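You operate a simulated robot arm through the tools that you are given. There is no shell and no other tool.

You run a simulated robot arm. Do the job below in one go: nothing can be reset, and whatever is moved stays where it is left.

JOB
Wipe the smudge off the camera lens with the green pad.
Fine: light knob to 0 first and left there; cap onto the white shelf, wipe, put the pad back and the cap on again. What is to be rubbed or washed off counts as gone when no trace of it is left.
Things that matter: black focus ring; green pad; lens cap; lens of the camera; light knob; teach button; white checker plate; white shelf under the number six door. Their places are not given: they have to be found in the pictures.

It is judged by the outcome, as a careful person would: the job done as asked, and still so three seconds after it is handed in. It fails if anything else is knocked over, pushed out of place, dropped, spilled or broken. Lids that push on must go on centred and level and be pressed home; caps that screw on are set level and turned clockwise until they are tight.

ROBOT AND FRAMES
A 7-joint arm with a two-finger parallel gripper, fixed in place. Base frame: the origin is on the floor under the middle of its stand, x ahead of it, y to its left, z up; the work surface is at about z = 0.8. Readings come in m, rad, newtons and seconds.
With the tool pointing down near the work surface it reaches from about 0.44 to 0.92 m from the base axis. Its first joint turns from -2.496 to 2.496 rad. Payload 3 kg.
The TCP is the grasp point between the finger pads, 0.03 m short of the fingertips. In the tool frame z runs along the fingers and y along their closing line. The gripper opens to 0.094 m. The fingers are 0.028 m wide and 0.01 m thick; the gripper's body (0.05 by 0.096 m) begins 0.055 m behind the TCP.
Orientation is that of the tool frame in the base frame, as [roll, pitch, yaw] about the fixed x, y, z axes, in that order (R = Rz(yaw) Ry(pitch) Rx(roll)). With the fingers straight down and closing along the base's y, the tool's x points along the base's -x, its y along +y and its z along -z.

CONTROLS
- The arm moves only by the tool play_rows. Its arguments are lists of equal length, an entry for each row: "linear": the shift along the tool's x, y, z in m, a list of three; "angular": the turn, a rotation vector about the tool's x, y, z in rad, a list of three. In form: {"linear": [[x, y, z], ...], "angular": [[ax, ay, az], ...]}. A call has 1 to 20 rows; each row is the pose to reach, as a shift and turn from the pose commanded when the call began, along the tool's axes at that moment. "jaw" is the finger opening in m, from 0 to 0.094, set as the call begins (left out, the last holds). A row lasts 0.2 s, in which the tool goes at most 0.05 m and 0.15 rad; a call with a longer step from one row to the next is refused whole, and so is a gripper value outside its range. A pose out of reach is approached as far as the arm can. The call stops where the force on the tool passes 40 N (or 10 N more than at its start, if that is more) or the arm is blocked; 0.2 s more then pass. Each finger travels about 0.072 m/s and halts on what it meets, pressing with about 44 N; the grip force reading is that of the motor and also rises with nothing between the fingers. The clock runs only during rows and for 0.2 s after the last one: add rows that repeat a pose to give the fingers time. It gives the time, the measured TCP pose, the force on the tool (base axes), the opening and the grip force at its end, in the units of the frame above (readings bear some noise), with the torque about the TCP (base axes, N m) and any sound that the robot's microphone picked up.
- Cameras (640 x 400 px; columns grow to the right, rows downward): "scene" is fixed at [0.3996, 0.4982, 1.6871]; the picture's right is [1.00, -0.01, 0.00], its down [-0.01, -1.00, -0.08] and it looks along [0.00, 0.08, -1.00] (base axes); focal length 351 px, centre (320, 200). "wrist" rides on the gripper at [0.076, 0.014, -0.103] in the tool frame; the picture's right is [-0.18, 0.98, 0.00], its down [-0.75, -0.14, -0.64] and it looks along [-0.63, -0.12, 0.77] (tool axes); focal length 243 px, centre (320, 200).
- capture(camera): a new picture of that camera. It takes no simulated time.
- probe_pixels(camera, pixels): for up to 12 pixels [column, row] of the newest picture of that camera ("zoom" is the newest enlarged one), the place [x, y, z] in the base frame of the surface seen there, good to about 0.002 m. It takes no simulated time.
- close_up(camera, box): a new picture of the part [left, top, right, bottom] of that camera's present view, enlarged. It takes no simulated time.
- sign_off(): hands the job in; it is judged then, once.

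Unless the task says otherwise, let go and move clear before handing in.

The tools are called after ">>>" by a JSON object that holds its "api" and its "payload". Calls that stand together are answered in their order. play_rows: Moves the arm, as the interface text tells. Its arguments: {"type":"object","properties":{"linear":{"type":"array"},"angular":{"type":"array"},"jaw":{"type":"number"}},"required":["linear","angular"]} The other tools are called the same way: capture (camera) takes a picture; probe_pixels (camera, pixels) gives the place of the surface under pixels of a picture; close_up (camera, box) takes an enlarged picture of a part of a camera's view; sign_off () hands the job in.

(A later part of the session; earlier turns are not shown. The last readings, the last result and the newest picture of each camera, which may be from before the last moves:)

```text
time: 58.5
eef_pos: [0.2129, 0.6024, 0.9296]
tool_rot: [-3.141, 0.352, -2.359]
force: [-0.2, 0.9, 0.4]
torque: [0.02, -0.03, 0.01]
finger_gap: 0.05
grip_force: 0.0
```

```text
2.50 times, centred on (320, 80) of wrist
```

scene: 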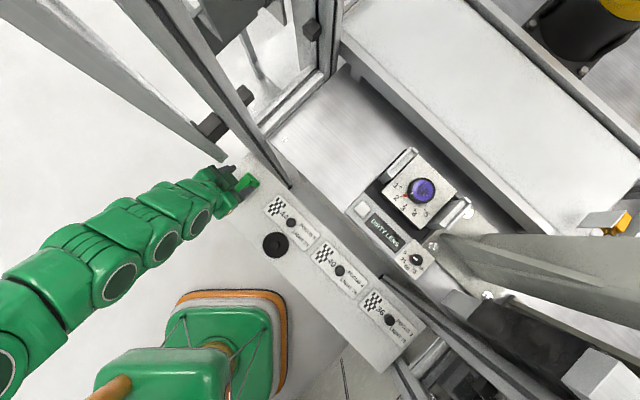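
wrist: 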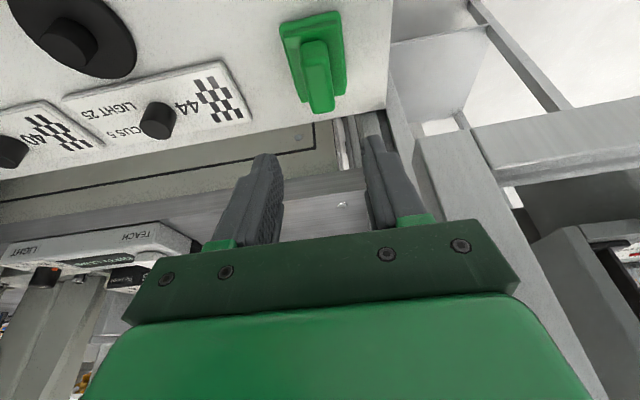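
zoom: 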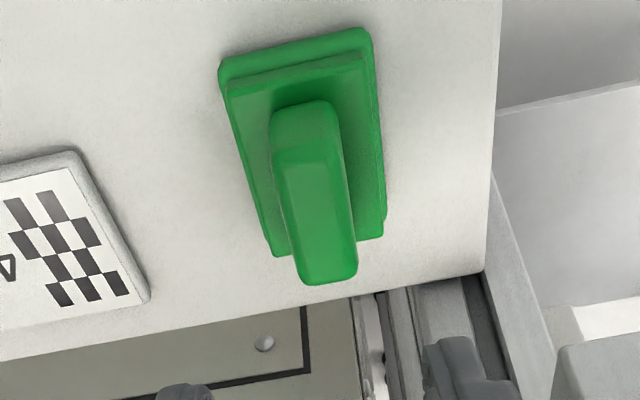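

The handle's top face spans zoom (280,165)–(342,160)–(357,275)–(300,283). I'll probe its corners and the pad base.

>>> {"api": "probe_pixels", "payload": {"camera": "zoom", "pixels": [[285, 170], [338, 165], [350, 268], [303, 272], [318, 220], [290, 220], [342, 220], [275, 190], [230, 75], [370, 40], [380, 230], [280, 250]]}}

>>> {"api": "probe_pixels", "payload": {"camera": "zoom", "pixels": [[282, 200], [285, 220], [287, 230], [345, 200], [349, 220], [352, 240], [300, 120], [305, 140], [310, 170], [328, 276], [280, 130], [335, 125]]}}

```text
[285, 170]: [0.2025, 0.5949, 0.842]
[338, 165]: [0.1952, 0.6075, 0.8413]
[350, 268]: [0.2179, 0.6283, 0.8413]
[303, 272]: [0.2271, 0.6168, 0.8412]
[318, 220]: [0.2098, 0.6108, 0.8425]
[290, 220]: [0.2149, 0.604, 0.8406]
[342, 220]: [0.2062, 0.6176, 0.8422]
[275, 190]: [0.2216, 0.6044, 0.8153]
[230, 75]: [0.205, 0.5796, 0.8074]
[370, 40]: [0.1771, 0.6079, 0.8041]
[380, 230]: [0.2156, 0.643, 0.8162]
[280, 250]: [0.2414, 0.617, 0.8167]
```

```text
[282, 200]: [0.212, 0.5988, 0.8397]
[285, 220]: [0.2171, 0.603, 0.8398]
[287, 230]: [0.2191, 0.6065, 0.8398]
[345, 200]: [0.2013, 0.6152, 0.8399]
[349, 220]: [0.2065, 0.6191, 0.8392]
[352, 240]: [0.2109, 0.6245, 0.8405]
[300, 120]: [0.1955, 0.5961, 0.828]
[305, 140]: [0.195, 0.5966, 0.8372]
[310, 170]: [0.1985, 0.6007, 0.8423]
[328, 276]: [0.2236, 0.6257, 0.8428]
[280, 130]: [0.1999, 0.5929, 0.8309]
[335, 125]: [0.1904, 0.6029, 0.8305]
```

By my projection the handle's centre is at s≈−0.2785, t≈0.582, top z≈0.842, with the pad's second tier at z≈0.816. I'll shift ~3 mm and descend most of the way, then check.

>>> {"api": "play_rows", "payload": {"linear": [[0.0034, 0.003, -0.0012], [0.0097, 0.003, 0.016], [0.016, 0.003, 0.033], [0.0224, 0.003, 0.0504], [0.0224, 0.003, 0.0504]], "angular": [[0, 0, 0], [0, 0, 0], [0, 0, 0], [0, 0, 0], [0, 0, 0]]}}

>>> {"api": "capture", "payload": {"camera": "wrist"}}

>>> {"api": "close_up", "payload": {"camera": "wrist", "box": [230, 40, 410, 240]}}

>>> {"api": "close_up", "payload": {"camera": "scene", "box": [190, 130, 290, 210]}}

```text
time: 59.8
eef_pos: [0.2091, 0.6046, 0.8726]
tool_rot: [3.139, 0.351, -2.364]
force: [-0.1, -0.4, -0.2]
torque: [0.01, 0.01, -0.01]
finger_gap: 0.0497
grip_force: 0.0
```

```text
taken
```

wrist: 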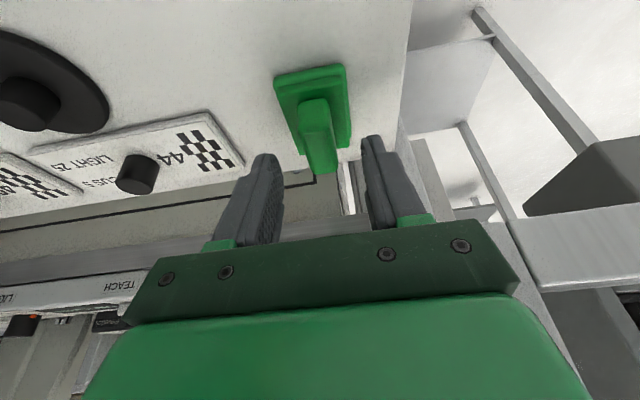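

```text
2.00 times, centred on (320, 140) of wrist
```

zoom: 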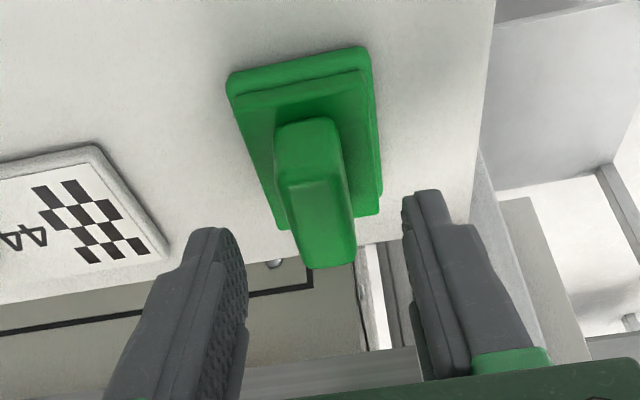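

```text
5.00 times, centred on (240, 170) of scene
```

zoom: 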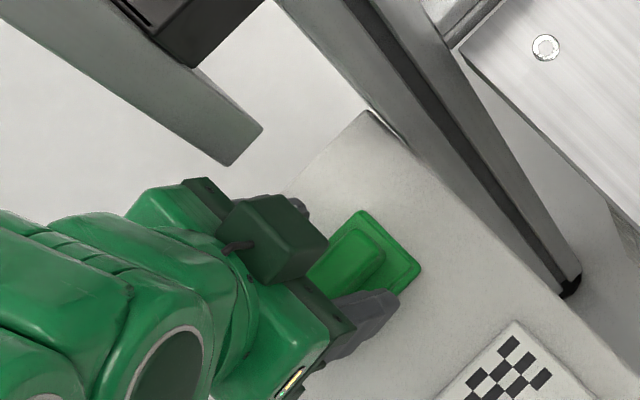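

The hand is clear of the door, and the handle sits ~1.3 mm off the mid-plane. I'll correct that, descend the last 19 mm, and check before closing.

>>> {"api": "play_rows", "payload": {"linear": [[0.002, 0.0013, 0.006], [0.0045, 0.0013, 0.012], [0.0066, 0.0013, 0.0178], [0.0066, 0.0013, 0.0178]], "angular": [[0, 0, 0], [0, 0, 0], [0, 0, 0], [0, 0, 0]]}}

>>> {"api": "close_up", "payload": {"camera": "wrist", "box": [230, 60, 410, 240]}}

```text
time: 60.8
eef_pos: [0.2064, 0.6034, 0.8548]
tool_rot: [3.14, 0.348, -2.363]
force: [-0.1, 0.3, -0.8]
torque: [0.01, 0.02, -0.02]
finger_gap: 0.0501
grip_force: 0.0
```

```text
2.22 times, centred on (320, 150) of wrist
```

zoom: 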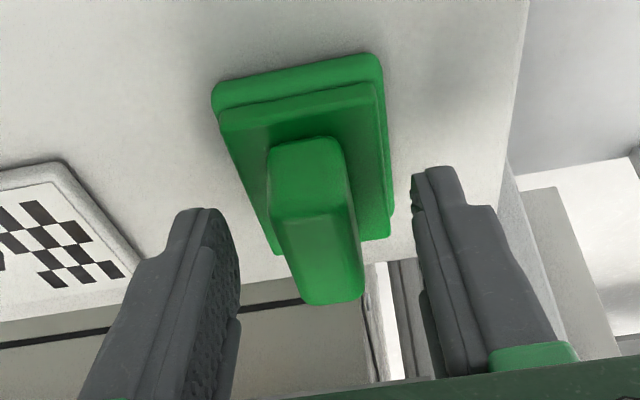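

The fingers straddle the handle properly. Closing on it.

>>> {"api": "play_rows", "payload": {"linear": [[0, 0, 0], [0, 0, 0], [0, 0, 0], [0, 0, 0]], "angular": [[0, 0, 0], [0, 0, 0], [0, 0, 0], [0, 0, 0]], "jaw": 0.0}}

>>> {"api": "close_up", "payload": {"camera": "wrist", "box": [230, 60, 410, 240]}}

```text
time: 61.8
eef_pos: [0.2072, 0.6038, 0.8551]
tool_rot: [3.139, 0.351, -2.363]
force: [0.6, -0.1, 0.6]
torque: [0.01, -0.03, 0.04]
finger_gap: 0.019
grip_force: 44.4
```

```text
2.22 times, centred on (320, 150) of wrist
```

zoom: 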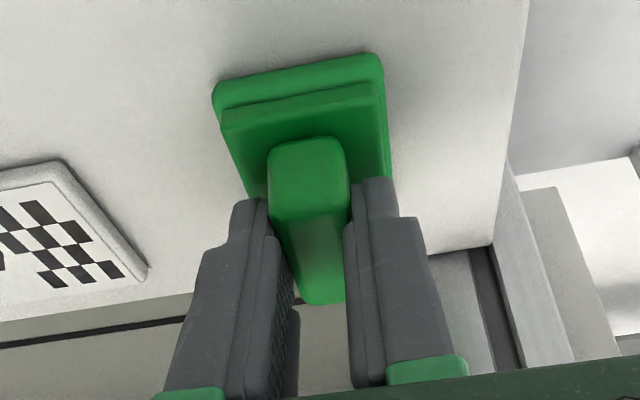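

Gripped at 0.019 with no side load. I'll lift straight up 0.1 m first.

>>> {"api": "play_rows", "payload": {"linear": [[-0.0052, 0, -0.0141], [-0.0138, 0, -0.0376], [-0.0241, 0, -0.0657], [-0.0344, 0, -0.0939], [-0.0344, 0, -0.0939]], "angular": [[0, 0, 0], [0, 0, 0], [0, 0, 0], [0, 0, 0], [0, 0, 0]]}}

>>> {"api": "capture", "payload": {"camera": "wrist"}}

>>> {"api": "capture", "payload": {"camera": "scene"}}

```text
time: 63.0
eef_pos: [0.2114, 0.6019, 0.9515]
tool_rot: [3.138, 0.343, -2.37]
force: [0.1, -0.6, -1.7]
torque: [-0.02, 0.01, 0.0]
finger_gap: 0.0185
grip_force: 43.9
```

```text
taken
```

wrist: 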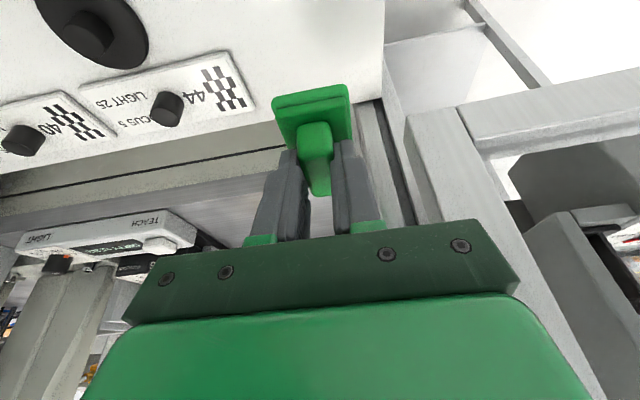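

```text
taken
```

scene: 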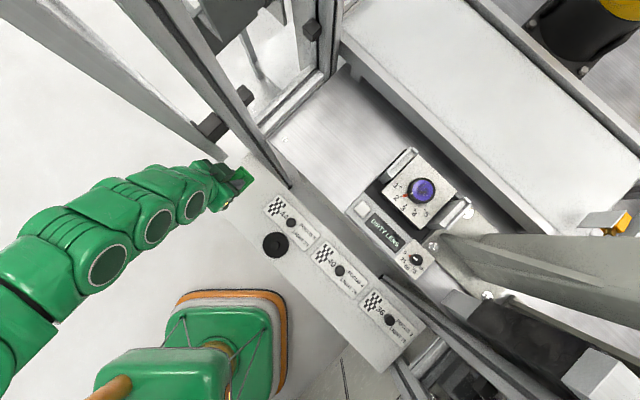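

The pad is held and clear. I'll carry it away from the door and over toward the front of the camera at z≈1.08.

>>> {"api": "play_rows", "payload": {"linear": [[-0.0122, -0.0354, -0.0127], [-0.0244, -0.0708, -0.0254], [-0.0365, -0.1062, -0.0381], [-0.0487, -0.1416, -0.0509], [-0.0609, -0.177, -0.0636], [-0.0731, -0.2124, -0.0763], [-0.0852, -0.2478, -0.089], [-0.0974, -0.2832, -0.1017], [-0.0974, -0.2832, -0.1017]], "angular": [[0, 0, 0], [0, 0, 0], [0, 0, 0], [0, 0, 0], [0, 0, 0], [0, 0, 0], [0, 0, 0], [0, 0, 0], [0, 0, 0]]}}

>>> {"api": "capture", "payload": {"camera": "wrist"}}

>>> {"api": "capture", "payload": {"camera": "scene"}}

```text
time: 65.0
eef_pos: [0.4477, 0.4412, 1.0838]
tool_rot: [3.139, 0.351, -2.362]
force: [-0.1, 0.4, 0.0]
torque: [0.0, -0.01, -0.03]
finger_gap: 0.0188
grip_force: 43.7
```

```text
taken
```

wrist: 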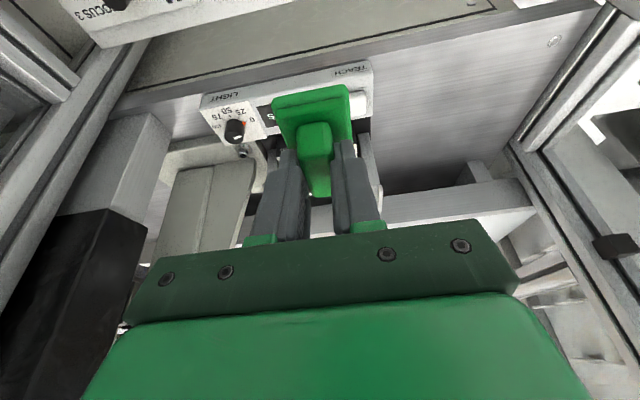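

```text
taken
```

scene: 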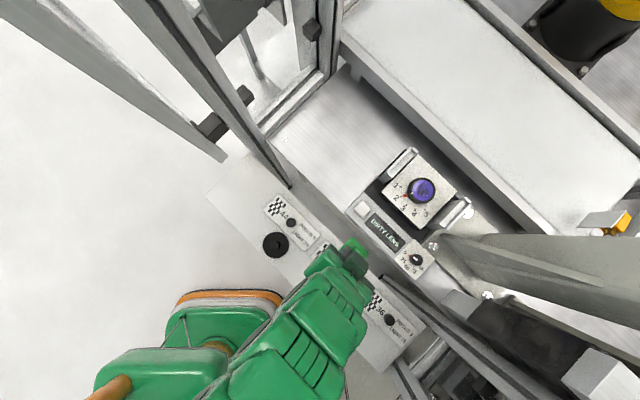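

The pad is level (tilt same as at gripping). I'll move over the lens, pad bottom ~48 mm above it.

>>> {"api": "play_rows", "payload": {"linear": [[-0.0308, -0.0039, 0.019], [-0.0616, -0.0079, 0.038], [-0.0924, -0.0118, 0.0572], [-0.1231, -0.0157, 0.0763], [-0.1539, -0.0197, 0.0953], [-0.1847, -0.0236, 0.1144], [-0.1847, -0.0236, 0.1144]], "angular": [[0, 0, 0], [0, 0, 0], [0, 0, 0], [0, 0, 0], [0, 0, 0], [0, 0, 0], [0, 0, 0]]}}

>>> {"api": "capture", "payload": {"camera": "wrist"}}

>>> {"api": "close_up", "payload": {"camera": "wrist", "box": [220, 20, 420, 220]}}

```text
time: 66.5
eef_pos: [0.6177, 0.5742, 1.0383]
tool_rot: [3.141, 0.349, -2.362]
force: [0.2, 0.3, -0.5]
torque: [-0.02, -0.01, 0.02]
finger_gap: 0.0191
grip_force: 43.7
```

```text
taken
```

wrist: 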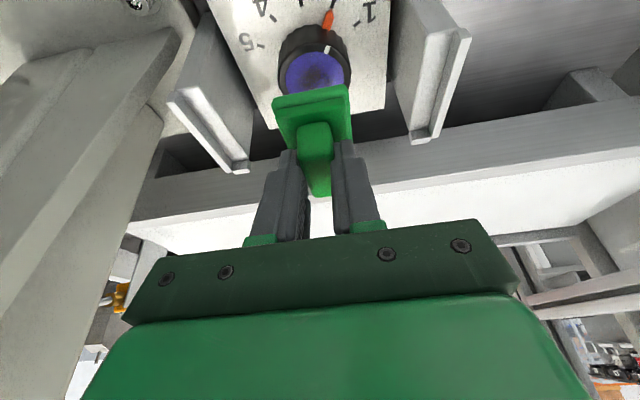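

```text
2.00 times, centred on (320, 120) of wrist
```

zoom: 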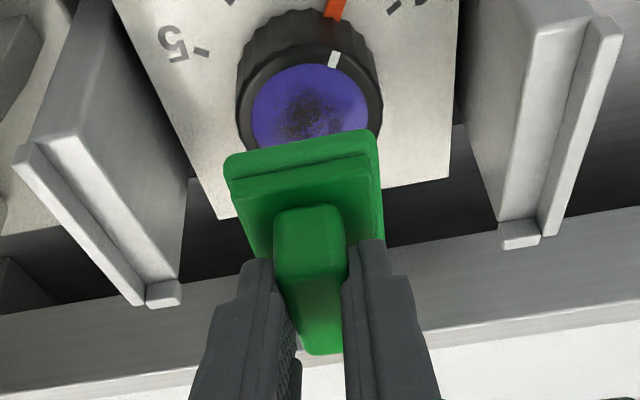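

The lens (zoom (311,112)) is just below the pad and laterally aligned. I'll descend 40 mm to just above it.

>>> {"api": "play_rows", "payload": {"linear": [[0.0041, 0, 0.0113], [0.0082, 0, 0.0226], [0.0123, 0, 0.0338], [0.0137, 0, 0.0376], [0.0137, 0, 0.0376]], "angular": [[0, 0, 0], [0, 0, 0], [0, 0, 0], [0, 0, 0], [0, 0, 0]]}}

>>> {"api": "close_up", "payload": {"camera": "wrist", "box": [220, 20, 420, 220]}}

>>> {"api": "close_up", "payload": {"camera": "scene", "box": [380, 150, 480, 230]}}

```text
time: 67.8
eef_pos: [0.6163, 0.5753, 0.9985]
tool_rot: [-3.141, 0.352, -2.363]
force: [-0.3, 1.0, 0.2]
torque: [0.0, -0.01, 0.01]
finger_gap: 0.0186
grip_force: 44.1
```

```text
2.00 times, centred on (320, 120) of wrist
```

zoom: 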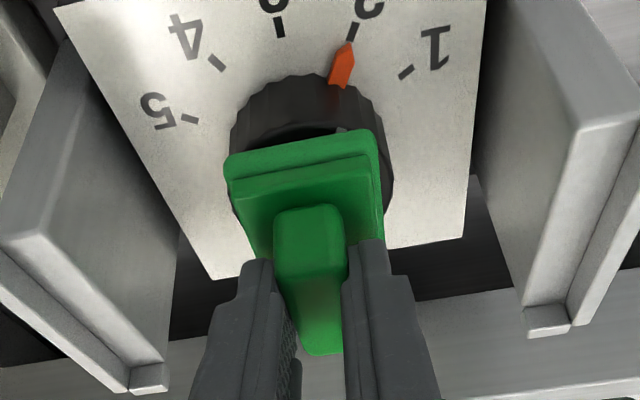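

```text
5.00 times, centred on (430, 190) of scene
```

zoom: 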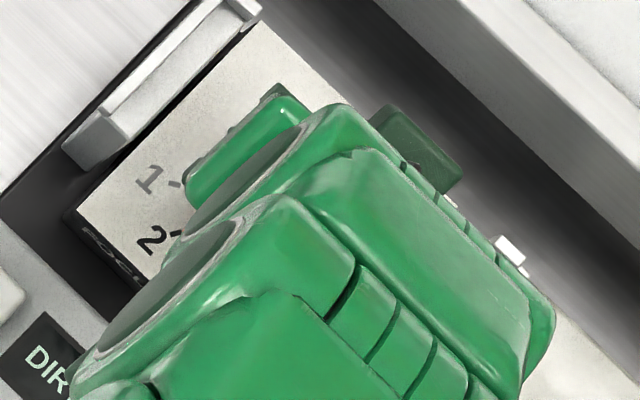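

The pad is centred over the lens. Now creeping down to contact, watching the force.

>>> {"api": "play_rows", "payload": {"linear": [[0.0005, 0, 0.0014], [0.001, 0, 0.0028], [0.0014, 0, 0.0038], [0.0014, 0, 0.0038]], "angular": [[0, 0, 0], [0, 0, 0], [0, 0, 0], [0, 0, 0]]}}

```text
time: 68.8
eef_pos: [0.6154, 0.5755, 0.9943]
tool_rot: [3.141, 0.352, -2.361]
force: [-0.4, 0.4, -0.4]
torque: [-0.02, 0.01, -0.03]
finger_gap: 0.0188
grip_force: 43.6
```

>>> {"api": "play_rows", "payload": {"linear": [[0.0002, 0, 0.0005], [0.0004, 0, 0.001], [0.0006, 0, 0.0016], [0.0006, 0, 0.0016]], "angular": [[0, 0, 0], [0, 0, 0], [0, 0, 0], [0, 0, 0]]}}

```text
time: 69.8
eef_pos: [0.6162, 0.5754, 0.9938]
tool_rot: [3.141, 0.351, -2.363]
force: [-0.2, 0.2, -0.6]
torque: [-0.02, -0.03, 0.04]
finger_gap: 0.0189
grip_force: 43.9
```

Still free. Another 1.5 mm.

>>> {"api": "play_rows", "payload": {"linear": [[0.0002, 0, 0.0005], [0.0004, 0, 0.001], [0.0005, 0, 0.0014], [0.0005, 0, 0.0014]], "angular": [[0, 0, 0], [0, 0, 0], [0, 0, 0], [0, 0, 0]]}}

```text
time: 70.8
eef_pos: [0.6165, 0.5752, 0.9926]
tool_rot: [3.14, 0.349, -2.363]
force: [1.6, 2.0, 6.6]
torque: [0.08, -0.11, 0.02]
finger_gap: 0.0188
grip_force: 43.9
```

Contact at 6.6 N. I'll rub with straight back-and-forth strokes of ±12 mm along the forward direction (so the focus ring gets no twist).

>>> {"api": "play_rows", "payload": {"linear": [[-0.0055, 0, 0.0023], [-0.0112, 0.0001, 0.0044], [-0.0055, 0, 0.0023], [0.0001, 0, 0.0003], [0.0057, 0, -0.0018], [0.0114, -0.0001, -0.0038], [0.0057, 0, -0.0018], [0.0001, 0, 0.0003], [-0.0055, 0, 0.0023], [-0.0112, 0.0001, 0.0044], [-0.0055, 0, 0.0023], [0.0001, 0, 0.0003], [0.0057, 0, -0.0018], [0.0114, -0.0001, -0.0038], [0.0057, 0, -0.0018], [0.0001, 0, 0.0003]], "angular": [[0, 0, 0], [0, 0, 0], [0, 0, 0], [0, 0, 0], [0, 0, 0], [0, 0, 0], [0, 0, 0], [0, 0, 0], [0, 0, 0], [0, 0, 0], [0, 0, 0], [0, 0, 0], [0, 0, 0], [0, 0, 0], [0, 0, 0], [0, 0, 0]]}}

>>> {"api": "close_up", "payload": {"camera": "wrist", "box": [220, 20, 420, 220]}}

```text
time: 74.2
eef_pos: [0.6169, 0.5753, 0.9922]
tool_rot: [3.14, 0.35, -2.364]
force: [-6.2, -6.5, 25.1]
torque: [-0.16, 0.09, -0.02]
finger_gap: 0.0188
grip_force: 44.0
```

```text
2.00 times, centred on (320, 120) of wrist
```

zoom: 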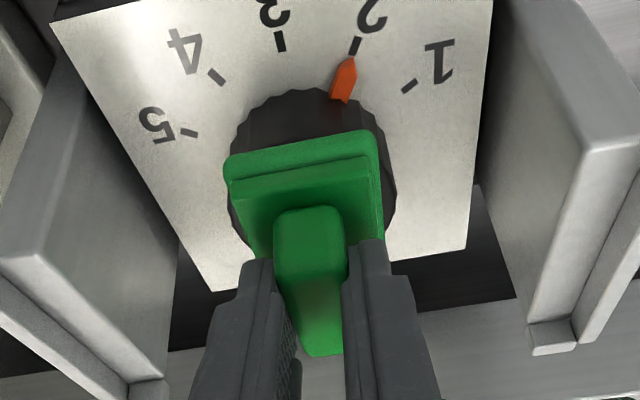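

The ring's pointer still shows 2. Normal force is 25 N, a little high; I'll ease up 0.4 mm and add sideways strokes of ±10 mm.

>>> {"api": "play_rows", "payload": {"linear": [[-0.0001, 0, -0.0004], [-0.0001, -0.005, -0.0004], [-0.0001, -0.01, -0.0004], [-0.0001, -0.005, -0.0004], [-0.0001, 0, -0.0004], [-0.0001, 0.005, -0.0004], [-0.0001, 0.01, -0.0004], [-0.0001, 0.005, -0.0004], [-0.0001, 0, -0.0004], [-0.0001, -0.005, -0.0004], [-0.0001, -0.01, -0.0004], [-0.0001, -0.005, -0.0004], [-0.0001, 0, -0.0004], [-0.0001, 0.005, -0.0004], [-0.0001, 0.01, -0.0004], [-0.0001, 0.005, -0.0004], [-0.0001, 0, -0.0004]], "angular": [[0, 0, 0], [0, 0, 0], [0, 0, 0], [0, 0, 0], [0, 0, 0], [0, 0, 0], [0, 0, 0], [0, 0, 0], [0, 0, 0], [0, 0, 0], [0, 0, 0], [0, 0, 0], [0, 0, 0], [0, 0, 0], [0, 0, 0], [0, 0, 0], [0, 0, 0]]}}

```text
time: 77.8
eef_pos: [0.6155, 0.5759, 0.9913]
tool_rot: [3.14, 0.35, -2.363]
force: [-3.3, 2.4, 11.7]
torque: [0.12, 0.03, 0.04]
finger_gap: 0.019
grip_force: 44.3
```

Force is 11.7 N and the strokes are done. I'll lift and draw back to inspect the lens.

>>> {"api": "play_rows", "payload": {"linear": [[-0.0068, 0, -0.0188], [-0.0171, 0, -0.047], [0.0111, 0, -0.0573], [0.0393, 0, -0.0675], [0.0675, 0, -0.0778], [0.0957, -0.0007, -0.088], [0.1239, -0.0007, -0.0983], [0.1239, -0.0007, -0.0983]], "angular": [[0, 0, 0], [0, 0, 0], [0, 0, 0], [0, 0, 0], [0, 0, 0], [0, 0, 0], [0, 0, 0], [0, 0, 0]]}}

>>> {"api": "capture", "payload": {"camera": "scene"}}

>>> {"api": "close_up", "payload": {"camera": "scene", "box": [398, 168, 448, 208]}}

>>> {"api": "close_up", "payload": {"camera": "scene", "box": [345, 190, 425, 255]}}

```text
time: 79.5
eef_pos: [0.5098, 0.4685, 1.0417]
tool_rot: [3.139, 0.352, -2.361]
force: [0.0, 0.4, -0.7]
torque: [0.04, -0.01, 0.0]
finger_gap: 0.0187
grip_force: 43.9
```

```text
taken
```

scene: 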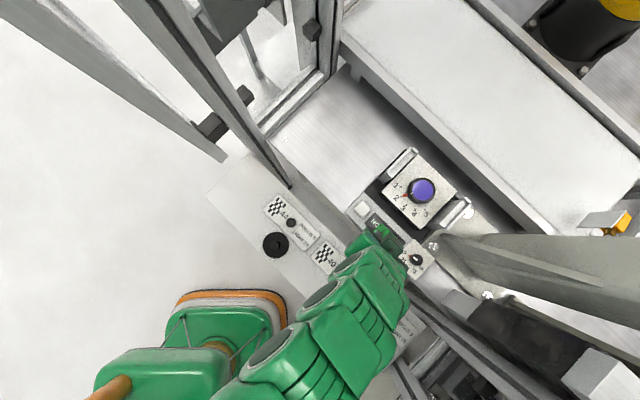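

```text
10.00 times, centred on (423, 188) of scene
```

zoom: 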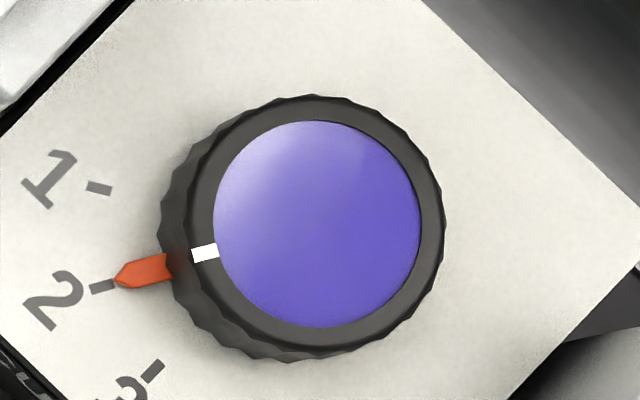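

```text
6.15 times, centred on (385, 222) of scene
```

zoom: 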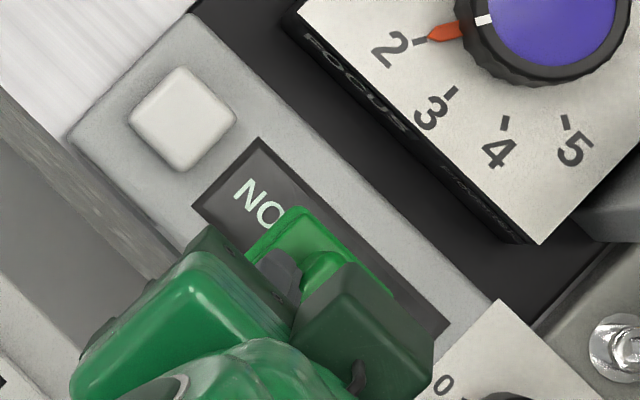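

The lens looks clean from above and the pointer is still at 2. I'll double-check from the wrist camera too.

>>> {"api": "capture", "payload": {"camera": "wrist"}}

>>> {"api": "close_up", "payload": {"camera": "scene", "box": [409, 175, 435, 201]}}

```text
taken
```

wrist: 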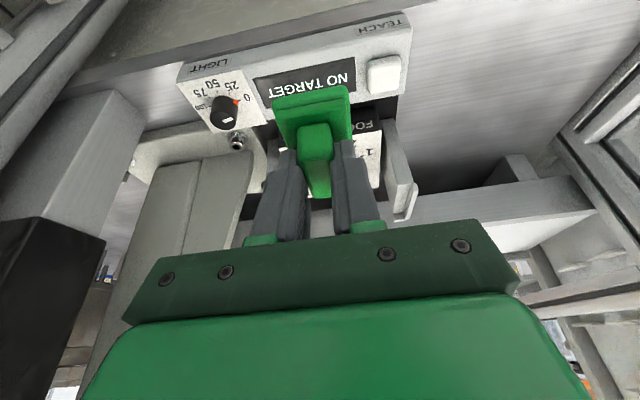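

```text
15.38 times, centred on (422, 188) of scene
```

zoom: 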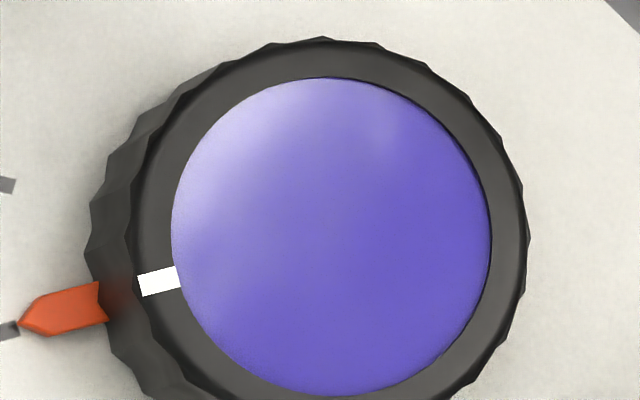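

The screen now says "NO TARGET" instead of "DIRTY LENS", confirming the lens is clean. I'll carry the pad back above its original spot.

>>> {"api": "play_rows", "payload": {"linear": [[0.0157, 0.0343, 0.0039], [0.0314, 0.0687, 0.0078], [0.0471, 0.103, 0.0117], [0.0628, 0.1373, 0.0156], [0.0785, 0.1717, 0.0196], [0.0942, 0.206, 0.0235], [0.1099, 0.2403, 0.0274], [0.1256, 0.2747, 0.0313], [0.1413, 0.309, 0.0352], [0.1413, 0.309, 0.0352]], "angular": [[0, 0, 0], [0, 0, 0], [0, 0, 0], [0, 0, 0], [0, 0, 0], [0, 0, 0], [0, 0, 0], [0, 0, 0], [0, 0, 0], [0, 0, 0]]}}

>>> {"api": "capture", "payload": {"camera": "scene"}}

```text
time: 81.8
eef_pos: [0.212, 0.6037, 0.9682]
tool_rot: [3.097, 0.341, -2.406]
force: [0.0, 0.3, 0.1]
torque: [0.01, 0.0, 0.0]
finger_gap: 0.0186
grip_force: 44.1
```

```text
taken
```

scene: 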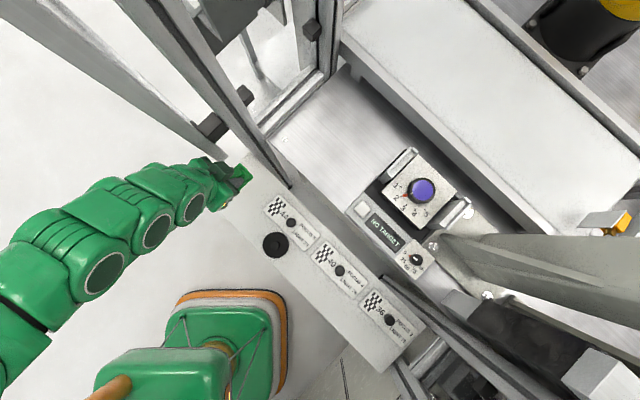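

The pose is slightly limited at this height, as before; it becomes exact lower down. I'll descend 40 mm and read again.

>>> {"api": "play_rows", "payload": {"linear": [[0.0069, 0, 0.0188], [0.0138, 0, 0.0376], [0.0138, 0, 0.0376]], "angular": [[0, 0, 0], [0, 0, 0], [0, 0, 0]]}}

```text
time: 82.5
eef_pos: [0.2087, 0.6021, 0.9161]
tool_rot: [-3.141, 0.344, -2.367]
force: [0.5, 0.1, -1.1]
torque: [-0.05, 0.01, -0.01]
finger_gap: 0.0189
grip_force: 44.0
```

Now at (0.2087,0.6021,0.916) with orientation right. Descending 45 mm more.

>>> {"api": "play_rows", "payload": {"linear": [[0.0052, 0, 0.0141], [0.0103, 0, 0.0282], [0.0155, 0, 0.0423], [0.0155, 0, 0.0423]], "angular": [[0, 0, 0], [0, 0, 0], [0, 0, 0], [0, 0, 0]]}}

>>> {"api": "close_up", "payload": {"camera": "wrist", "box": [230, 60, 410, 240]}}

```text
time: 83.5
eef_pos: [0.2065, 0.6034, 0.875]
tool_rot: [-3.141, 0.352, -2.361]
force: [-0.5, 0.7, -0.8]
torque: [0.02, 0.04, -0.02]
finger_gap: 0.0187
grip_force: 43.7
```

```text
2.22 times, centred on (320, 150) of wrist
```

zoom: 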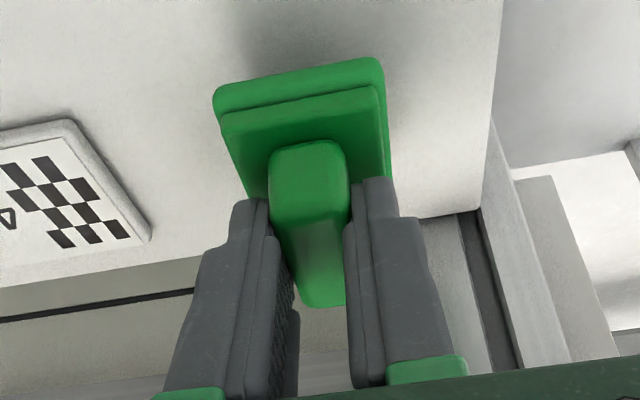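

The xy matches the pick-up point. Down 17 mm, then fine steps to contact.

>>> {"api": "play_rows", "payload": {"linear": [[0.002, 0, 0.0056], [0.0041, 0, 0.0113], [0.0058, 0, 0.016], [0.0058, 0, 0.016]], "angular": [[0, 0, 0], [0, 0, 0], [0, 0, 0], [0, 0, 0]]}}

```text
time: 84.5
eef_pos: [0.2073, 0.6034, 0.8584]
tool_rot: [3.138, 0.35, -2.363]
force: [-0.7, -0.4, -0.3]
torque: [0.01, -0.01, 0.04]
finger_gap: 0.019
grip_force: 43.8
```

>>> {"api": "play_rows", "payload": {"linear": [[0.0004, 0, 0.001], [0.0007, 0, 0.0019], [0.0009, 0, 0.0026], [0.0009, 0, 0.0026]], "angular": [[0, 0, 0], [0, 0, 0], [0, 0, 0], [0, 0, 0]]}}

```text
time: 85.5
eef_pos: [0.2064, 0.6037, 0.856]
tool_rot: [3.138, 0.35, -2.364]
force: [-0.1, 0.2, -0.3]
torque: [-0.01, -0.01, 0.0]
finger_gap: 0.0187
grip_force: 44.4
```

No contact yet at z≈0.856; 1 mm more.

>>> {"api": "play_rows", "payload": {"linear": [[0.0002, 0, 0.0005], [0.0004, 0, 0.001], [0.0004, 0, 0.001]], "angular": [[0, 0, 0], [0, 0, 0], [0, 0, 0]]}}

```text
time: 86.3
eef_pos: [0.2058, 0.604, 0.8544]
tool_rot: [3.14, 0.348, -2.364]
force: [-0.3, 0.3, -0.5]
torque: [0.0, 0.0, 0.01]
finger_gap: 0.0187
grip_force: 44.5
```

>>> {"api": "play_rows", "payload": {"linear": [[0.0002, 0, 0.0005], [0.0004, 0, 0.001], [0.0004, 0, 0.001]], "angular": [[0, 0, 0], [0, 0, 0], [0, 0, 0]]}}

```text
time: 87.2
eef_pos: [0.2052, 0.6043, 0.8549]
tool_rot: [3.14, 0.351, -2.361]
force: [2.8, 2.2, 11.0]
torque: [0.13, -0.16, 0.01]
finger_gap: 0.0189
grip_force: 44.1
```

Contact at 11 N: the pad sits on the board again. Releasing, then rising straight up.

>>> {"api": "play_rows", "payload": {"linear": [[0, 0, 0], [0, 0, 0], [0, 0, 0]], "angular": [[0, 0, 0], [0, 0, 0], [0, 0, 0]], "jaw": 0.05}}

>>> {"api": "play_rows", "payload": {"linear": [[-0.0034, 0, -0.0094], [-0.0103, 0, -0.0282], [-0.0206, 0, -0.0563], [-0.031, 0, -0.0845], [-0.031, 0, -0.0845]], "angular": [[0, 0, 0], [0, 0, 0], [0, 0, 0], [0, 0, 0], [0, 0, 0]]}}

>>> {"api": "capture", "payload": {"camera": "wrist"}}

>>> {"api": "capture", "payload": {"camera": "scene"}}

```text
time: 88.0
eef_pos: [0.2053, 0.6029, 0.8542]
tool_rot: [3.139, 0.349, -2.364]
force: [0.1, -0.2, 0.3]
torque: [0.02, 0.02, 0.01]
finger_gap: 0.0502
grip_force: 0.1
```

```text
time: 89.2
eef_pos: [0.2119, 0.5995, 0.9383]
tool_rot: [3.14, 0.341, -2.375]
force: [0.8, 0.8, -0.7]
torque: [-0.01, -0.01, 0.0]
finger_gap: 0.05
grip_force: 0.0
```

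```text
taken
```

wrist: 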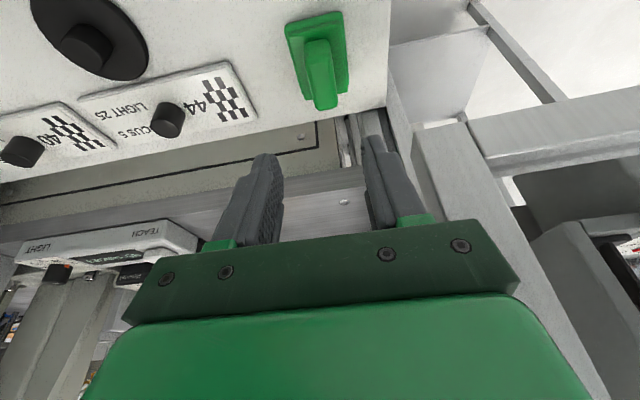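

```text
taken
```

scene: 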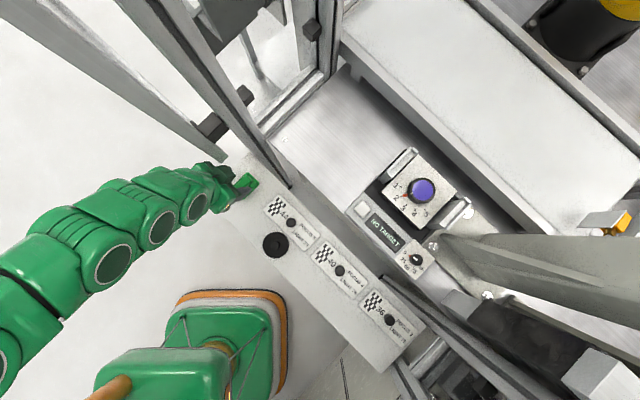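

The pad is back in place. I'll move to above the cap, returning the hand to vertical.

>>> {"api": "play_rows", "payload": {"linear": [[0.0095, -0.0384, -0.0067], [0.019, -0.0767, -0.0133], [0.0284, -0.115, -0.02], [0.0379, -0.1534, -0.0266], [0.0379, -0.1534, -0.0266], [0.0379, -0.1534, -0.0266], [0.0379, -0.1534, -0.0266], [0.0379, -0.1534, -0.0266]], "angular": [[0, 0, 0], [0, 0, 0], [0, 0, 0], [0, 0, 0], [0, 0.12, 0], [0, 0.24, 0], [0, 0.35, 0], [0, 0.35, 0]]}}

>>> {"api": "capture", "payload": {"camera": "wrist"}}

>>> {"api": "close_up", "payload": {"camera": "scene", "box": [195, 135, 315, 265]}}

```text
time: 91.0
eef_pos: [0.2816, 0.4639, 0.9542]
tool_rot: [3.14, 0.001, -2.362]
force: [0.6, -0.7, 0.2]
torque: [0.0, 0.0, -0.01]
finger_gap: 0.05
grip_force: 0.0
```

```text
taken
```

wrist: 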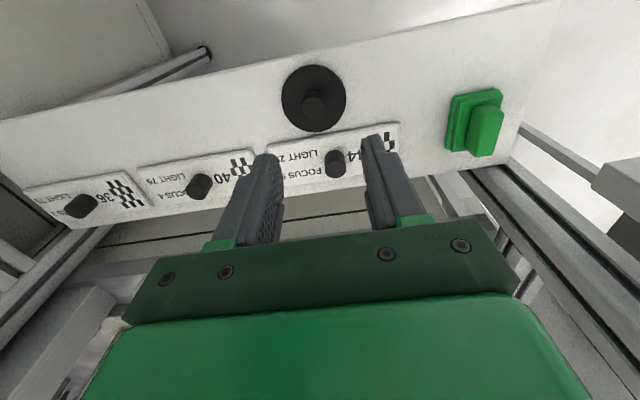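

```text
3.08 times, centred on (255, 200) of scene
```

zoom: 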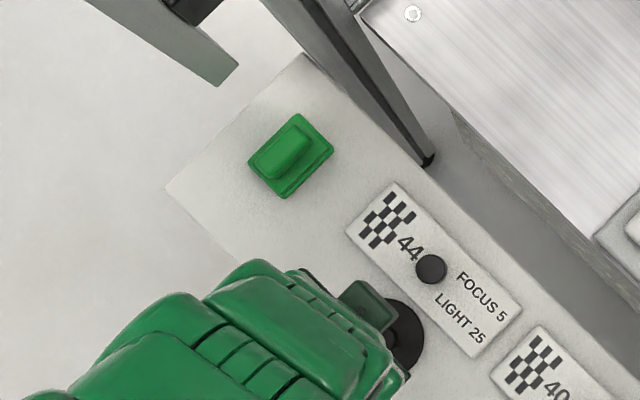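

The cap's handle is at (313,103), about 7–8 mm to the left of the TCP axis. I'll shift and descend to just above it.

>>> {"api": "play_rows", "payload": {"linear": [[-0.0005, -0.004, 0.02], [-0.0011, -0.0072, 0.045], [-0.0011, -0.0072, 0.068], [-0.0011, -0.0072, 0.076], [-0.0011, -0.0072, 0.076]], "angular": [[0, 0, 0], [0, 0, 0], [0, 0, 0], [0, 0, 0], [0, 0, 0]]}}

>>> {"api": "close_up", "payload": {"camera": "wrist", "box": [240, 60, 400, 220]}}

>>> {"api": "close_up", "payload": {"camera": "scene", "box": [210, 155, 290, 215]}}

```text
time: 92.2
eef_pos: [0.2875, 0.4586, 0.8795]
tool_rot: [3.139, -0.002, -2.362]
force: [-0.1, -0.8, -0.2]
torque: [0.02, 0.02, 0.02]
finger_gap: 0.0495
grip_force: 0.0
```

```text
2.50 times, centred on (320, 140) of wrist
```

zoom: 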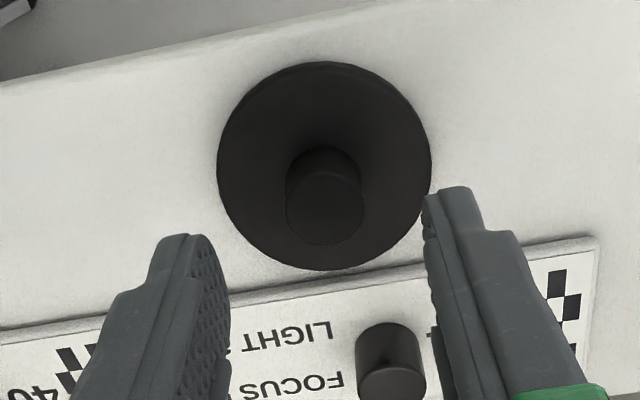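

```text
6.67 times, centred on (250, 185) of scene
```

zoom: 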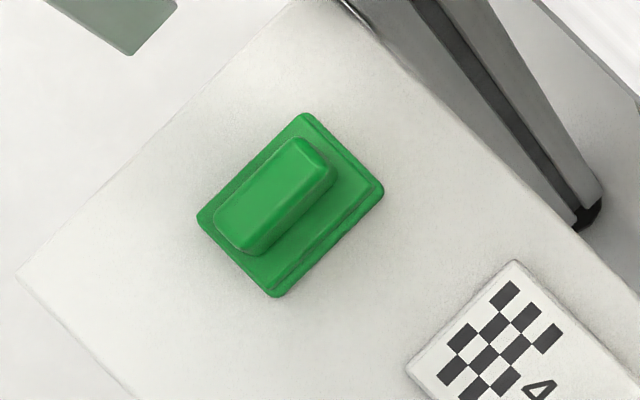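

The pad is back within ~1.5 mm of its original place. The cap handle is centred to ~1 mm; I'll fine-correct, descend 40 mm, and grip.

>>> {"api": "play_rows", "payload": {"linear": [[-0.0006, 0.0009, 0.015], [-0.0006, 0.0009, 0.03], [-0.0006, 0.0009, 0.04], [-0.0006, 0.0009, 0.04]], "angular": [[0, 0, 0], [0, 0, 0], [0, 0, 0], [0, 0, 0]]}}

>>> {"api": "close_up", "payload": {"camera": "wrist", "box": [240, 80, 400, 240]}}

```text
time: 93.2
eef_pos: [0.2873, 0.4593, 0.8391]
tool_rot: [3.139, 0.0, -2.362]
force: [-1.1, -0.2, 0.7]
torque: [0.04, 0.02, 0.0]
finger_gap: 0.0501
grip_force: 0.1
```

```text
2.50 times, centred on (320, 160) of wrist
```

zoom: 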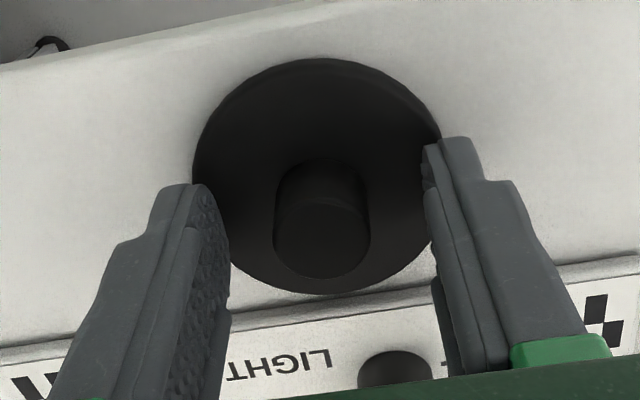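

Nearly identical to the original grasp view; 0.8 mm forward correction and close.

>>> {"api": "play_rows", "payload": {"linear": [[-0.0008, 0, 0], [-0.0008, 0, 0]], "angular": [[0, 0, 0], [0, 0, 0]]}}

>>> {"api": "play_rows", "payload": {"linear": [[0, 0, 0], [0, 0, 0], [0, 0, 0], [0, 0, 0]], "angular": [[0, 0, 0], [0, 0, 0], [0, 0, 0], [0, 0, 0]], "jaw": 0.0}}

>>> {"api": "play_rows", "payload": {"linear": [[0, 0, -0.01], [0, 0, -0.03], [0, 0, -0.06], [0, 0, -0.1], [0, 0, -0.1]], "angular": [[0, 0, 0], [0, 0, 0], [0, 0, 0], [0, 0, 0], [0, 0, 0]]}}

>>> {"api": "close_up", "payload": {"camera": "wrist", "box": [240, 60, 400, 220]}}

```text
time: 93.8
eef_pos: [0.2901, 0.4605, 0.8386]
tool_rot: [3.141, 0.0, -2.363]
force: [0.5, 0.0, 0.5]
torque: [-0.01, 0.03, -0.02]
finger_gap: 0.0499
grip_force: 0.2
```

```text
time: 94.8
eef_pos: [0.2891, 0.46, 0.8388]
tool_rot: [3.14, 0.0, -2.363]
force: [-0.4, 0.3, 1.2]
torque: [-0.03, -0.02, 0.02]
finger_gap: 0.021
grip_force: 43.9
```

```text
time: 96.0
eef_pos: [0.2867, 0.4602, 0.9396]
tool_rot: [3.141, -0.002, -2.363]
force: [-0.3, 0.5, -1.4]
torque: [0.01, 0.0, -0.01]
finger_gap: 0.0208
grip_force: 44.1
```

```text
2.50 times, centred on (320, 140) of wrist
```

zoom: 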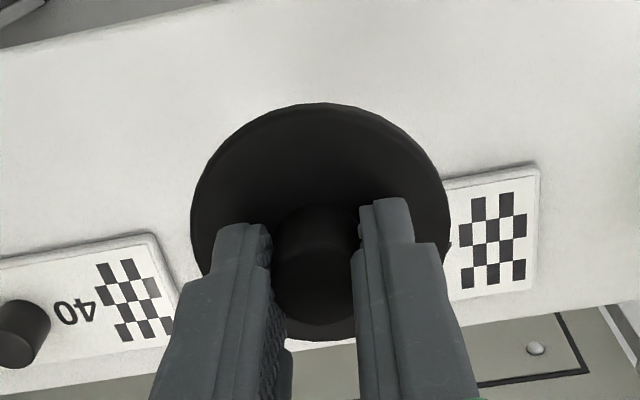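

The cap is held exactly as before. I'll carry it back to in front of the camera at z≈1.097.

>>> {"api": "play_rows", "payload": {"linear": [[-0.015, -0.013, -0.03], [-0.037, -0.032, -0.058], [-0.06, -0.052, -0.085], [-0.084, -0.073, -0.11], [-0.108, -0.0935, -0.132], [-0.132, -0.114, -0.15], [-0.155, -0.134, -0.158], [-0.1727, -0.1496, -0.158], [-0.1727, -0.1496, -0.158]], "angular": [[0, 0, 0], [0, 0, 0], [0, 0, 0], [0, 0, 0], [0, 0, 0], [0, 0, 0], [0, 0, 0], [0, 0, 0], [0, 0, 0]]}}

>>> {"api": "close_up", "payload": {"camera": "scene", "box": [398, 168, 448, 208]}}

>>> {"api": "close_up", "payload": {"camera": "wrist", "box": [200, 60, 420, 240]}}

```text
time: 98.0
eef_pos: [0.5165, 0.4774, 1.0962]
tool_rot: [3.139, 0.002, -2.361]
force: [0.5, 0.6, 0.7]
torque: [-0.01, 0.0, 0.0]
finger_gap: 0.0212
grip_force: 44.1
```

```text
10.00 times, centred on (423, 188) of scene
```

zoom: 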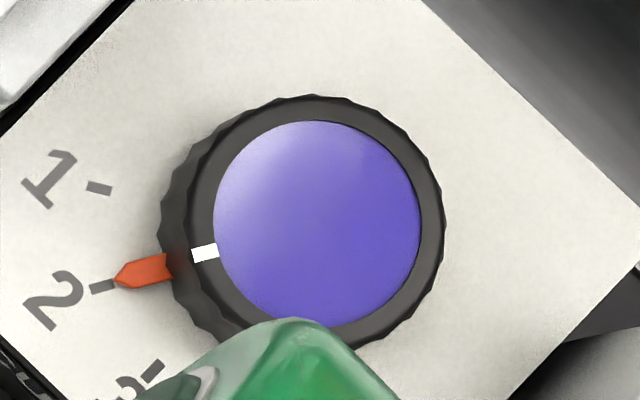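

```text
2.22 times, centred on (310, 150) of wrist
```

zoom: 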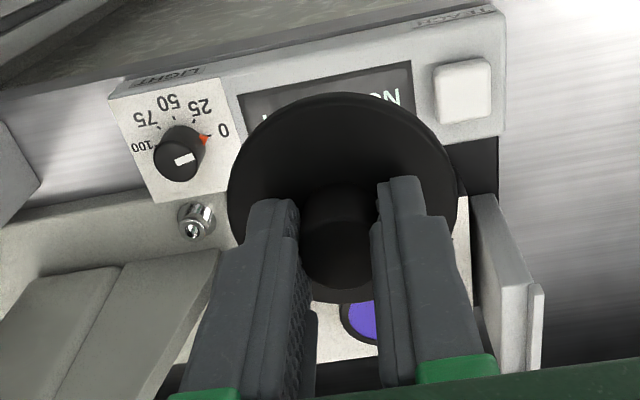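

Knob at 0, lens clean, pointer at 2. Moving in above the ring at z≈1.03.

>>> {"api": "play_rows", "payload": {"linear": [[-0.037, -0.0003, 0.018], [-0.074, -0.0006, 0.036], [-0.111, -0.001, 0.052], [-0.1479, -0.0013, 0.066], [-0.1479, -0.0013, 0.066], [-0.1479, -0.0013, 0.066]], "angular": [[0, 0, 0], [0, 0, 0], [0, 0, 0], [0, 0, 0], [0, 0, 0], [0, 0, 0]]}}

>>> {"api": "capture", "payload": {"camera": "wrist"}}

>>> {"api": "close_up", "payload": {"camera": "wrist", "box": [220, 40, 420, 240]}}

```text
time: 99.3
eef_pos: [0.6236, 0.5786, 1.0298]
tool_rot: [3.139, 0.001, -2.362]
force: [0.2, 0.6, -0.4]
torque: [0.04, -0.01, -0.01]
finger_gap: 0.021
grip_force: 44.1
```

```text
taken
```

wrist: 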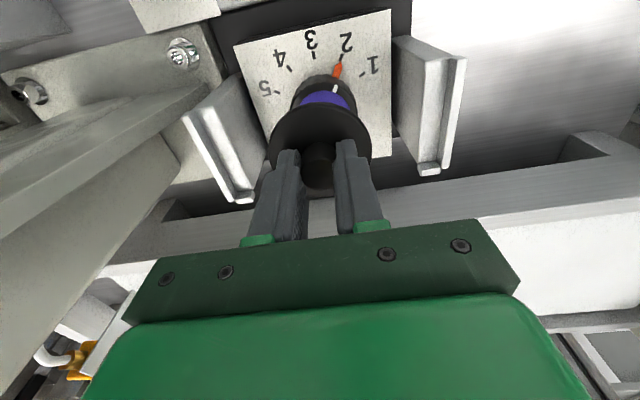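

```text
2.00 times, centred on (320, 140) of wrist
```

zoom: 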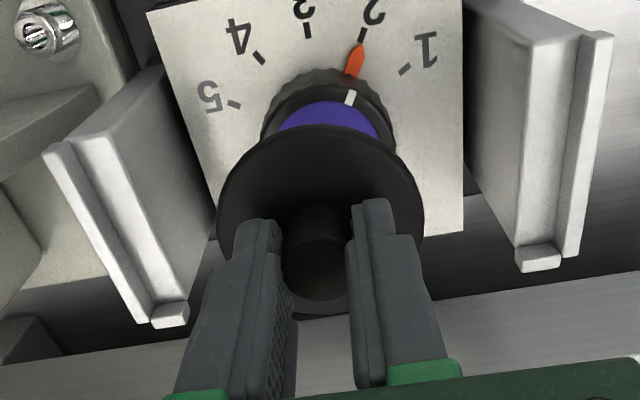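

The ring's centre appears ~2.5 mm to the right of the cap's axis (zoom 327 vs 320), matching the readings. I'll correct and lower to the same height as my reference view (z≈0.987) to compare.

>>> {"api": "play_rows", "payload": {"linear": [[-0.0003, 0.0012, 0.008], [-0.0006, 0.0023, 0.02], [-0.0006, 0.0023, 0.032], [-0.0006, 0.0023, 0.043], [-0.0006, 0.0023, 0.043]], "angular": [[0, 0, 0], [0, 0, 0], [0, 0, 0], [0, 0, 0], [0, 0, 0]]}}

>>> {"api": "close_up", "payload": {"camera": "wrist", "box": [240, 80, 400, 240]}}

```text
time: 100.5
eef_pos: [0.6221, 0.5804, 0.988]
tool_rot: [3.139, 0.003, -2.361]
force: [-0.6, -0.9, -0.4]
torque: [-0.02, 0.01, 0.01]
finger_gap: 0.0213
grip_force: 44.1
```

```text
2.50 times, centred on (320, 160) of wrist
```

zoom: 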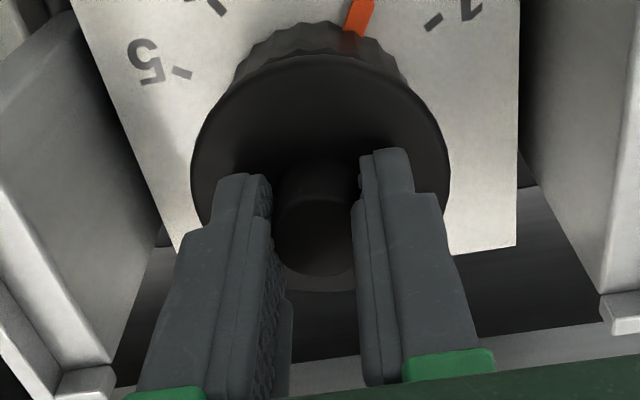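

The view matches the reference to within ~0.5 mm. I'll lower toward the seat (TCP z≈0.976) in small steps.

>>> {"api": "play_rows", "payload": {"linear": [[0, 0, 0.003], [0, 0, 0.006], [0, 0, 0.009], [0, 0, 0.009]], "angular": [[0, 0, 0], [0, 0, 0], [0, 0, 0], [0, 0, 0]]}}

```text
time: 101.5
eef_pos: [0.6212, 0.581, 0.9787]
tool_rot: [3.141, 0.0, -2.362]
force: [-0.3, 0.4, 0.3]
torque: [-0.01, 0.0, 0.02]
finger_gap: 0.0206
grip_force: 44.3
```

>>> {"api": "play_rows", "payload": {"linear": [[0, 0, 0.0008], [0, 0, 0.0016], [0, 0, 0.0024], [0, 0, 0.0024]], "angular": [[0, 0, 0], [0, 0, 0], [0, 0, 0], [0, 0, 0]]}}

>>> {"api": "close_up", "payload": {"camera": "wrist", "box": [240, 80, 400, 240]}}

```text
time: 102.5
eef_pos: [0.6215, 0.5812, 0.9754]
tool_rot: [3.14, -0.001, -2.362]
force: [-1.2, 0.9, 0.8]
torque: [0.0, 0.02, 0.02]
finger_gap: 0.0209
grip_force: 44.3
```

```text
2.50 times, centred on (320, 160) of wrist
```

zoom: 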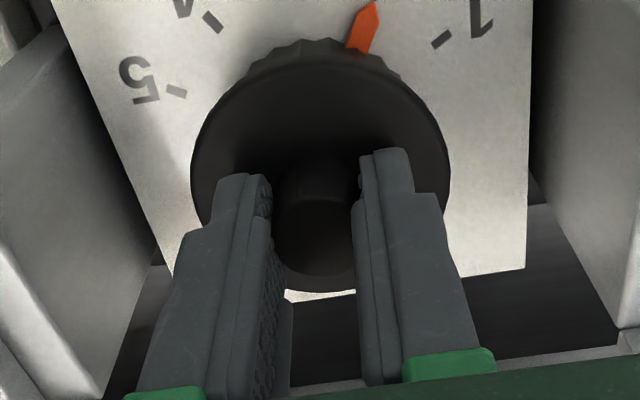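

No contact yet at 0.9754; continuing half-millimetre steps.

>>> {"api": "play_rows", "payload": {"linear": [[0, 0, 0.0005], [0, 0, 0.001], [0, 0, 0.001]], "angular": [[0, 0, 0], [0, 0, 0], [0, 0, 0]]}}

```text
time: 103.3
eef_pos: [0.6209, 0.5809, 0.9761]
tool_rot: [3.139, 0.002, -2.362]
force: [-1.9, -3.4, 9.3]
torque: [-0.2, 0.03, 0.03]
finger_gap: 0.0214
grip_force: 44.6
```

Contact at 9 N, view matching the original seated view. I'll press home gradually to about 25–30 N.

>>> {"api": "play_rows", "payload": {"linear": [[0, 0, 0.0004], [0, 0, 0.0008], [0, 0, 0.0008]], "angular": [[0, 0, 0], [0, 0, 0], [0, 0, 0]]}}

>>> {"api": "close_up", "payload": {"camera": "wrist", "box": [240, 80, 400, 240]}}

```text
time: 104.2
eef_pos: [0.6215, 0.5811, 0.976]
tool_rot: [3.139, 0.001, -2.362]
force: [-1.1, -1.3, 25.7]
torque: [-0.05, 0.03, 0.0]
finger_gap: 0.0211
grip_force: 43.8
```

```text
2.50 times, centred on (320, 160) of wrist
```

zoom: 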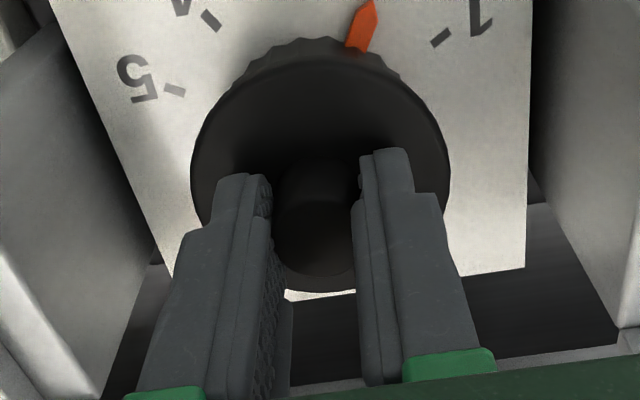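

25.7 N and the height equals the original seated height (0.976), with the cap concentric on the ring. I'll press slightly more to be sure, then unload and release.

>>> {"api": "play_rows", "payload": {"linear": [[0, 0, 0.0004], [0, 0, 0.0004], [0, 0, 0], [0, 0, -0.0008], [0, 0, -0.0012], [0, 0, -0.0012]], "angular": [[0, 0, 0], [0, 0, 0], [0, 0, 0], [0, 0, 0], [0, 0, 0], [0, 0, 0]]}}

>>> {"api": "play_rows", "payload": {"linear": [[0, 0, 0], [0, 0, 0], [0, 0, 0]], "angular": [[0, 0, 0], [0, 0, 0], [0, 0, 0]], "jaw": 0.05}}

>>> {"api": "close_up", "payload": {"camera": "wrist", "box": [240, 80, 400, 240]}}

```text
time: 105.5
eef_pos: [0.6208, 0.5811, 0.9751]
tool_rot: [3.14, 0.0, -2.362]
force: [2.3, 0.2, 23.4]
torque: [0.09, -0.12, -0.03]
finger_gap: 0.021
grip_force: 43.7
```

```text
time: 106.3
eef_pos: [0.622, 0.5807, 0.9767]
tool_rot: [3.14, 0.0, -2.362]
force: [0.1, 1.2, 0.7]
torque: [0.02, 0.02, -0.02]
finger_gap: 0.0499
grip_force: 0.0
```

```text
2.50 times, centred on (320, 160) of wrist
```

zoom: 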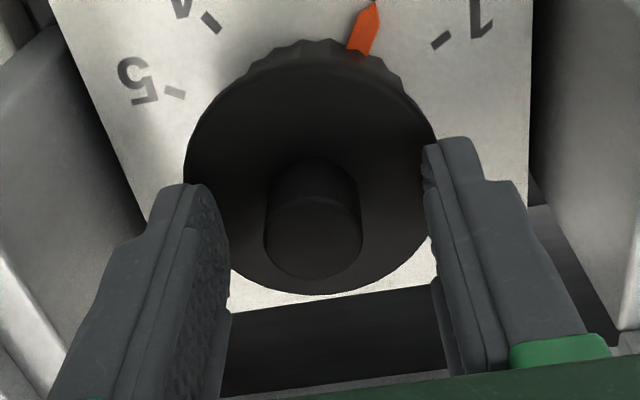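

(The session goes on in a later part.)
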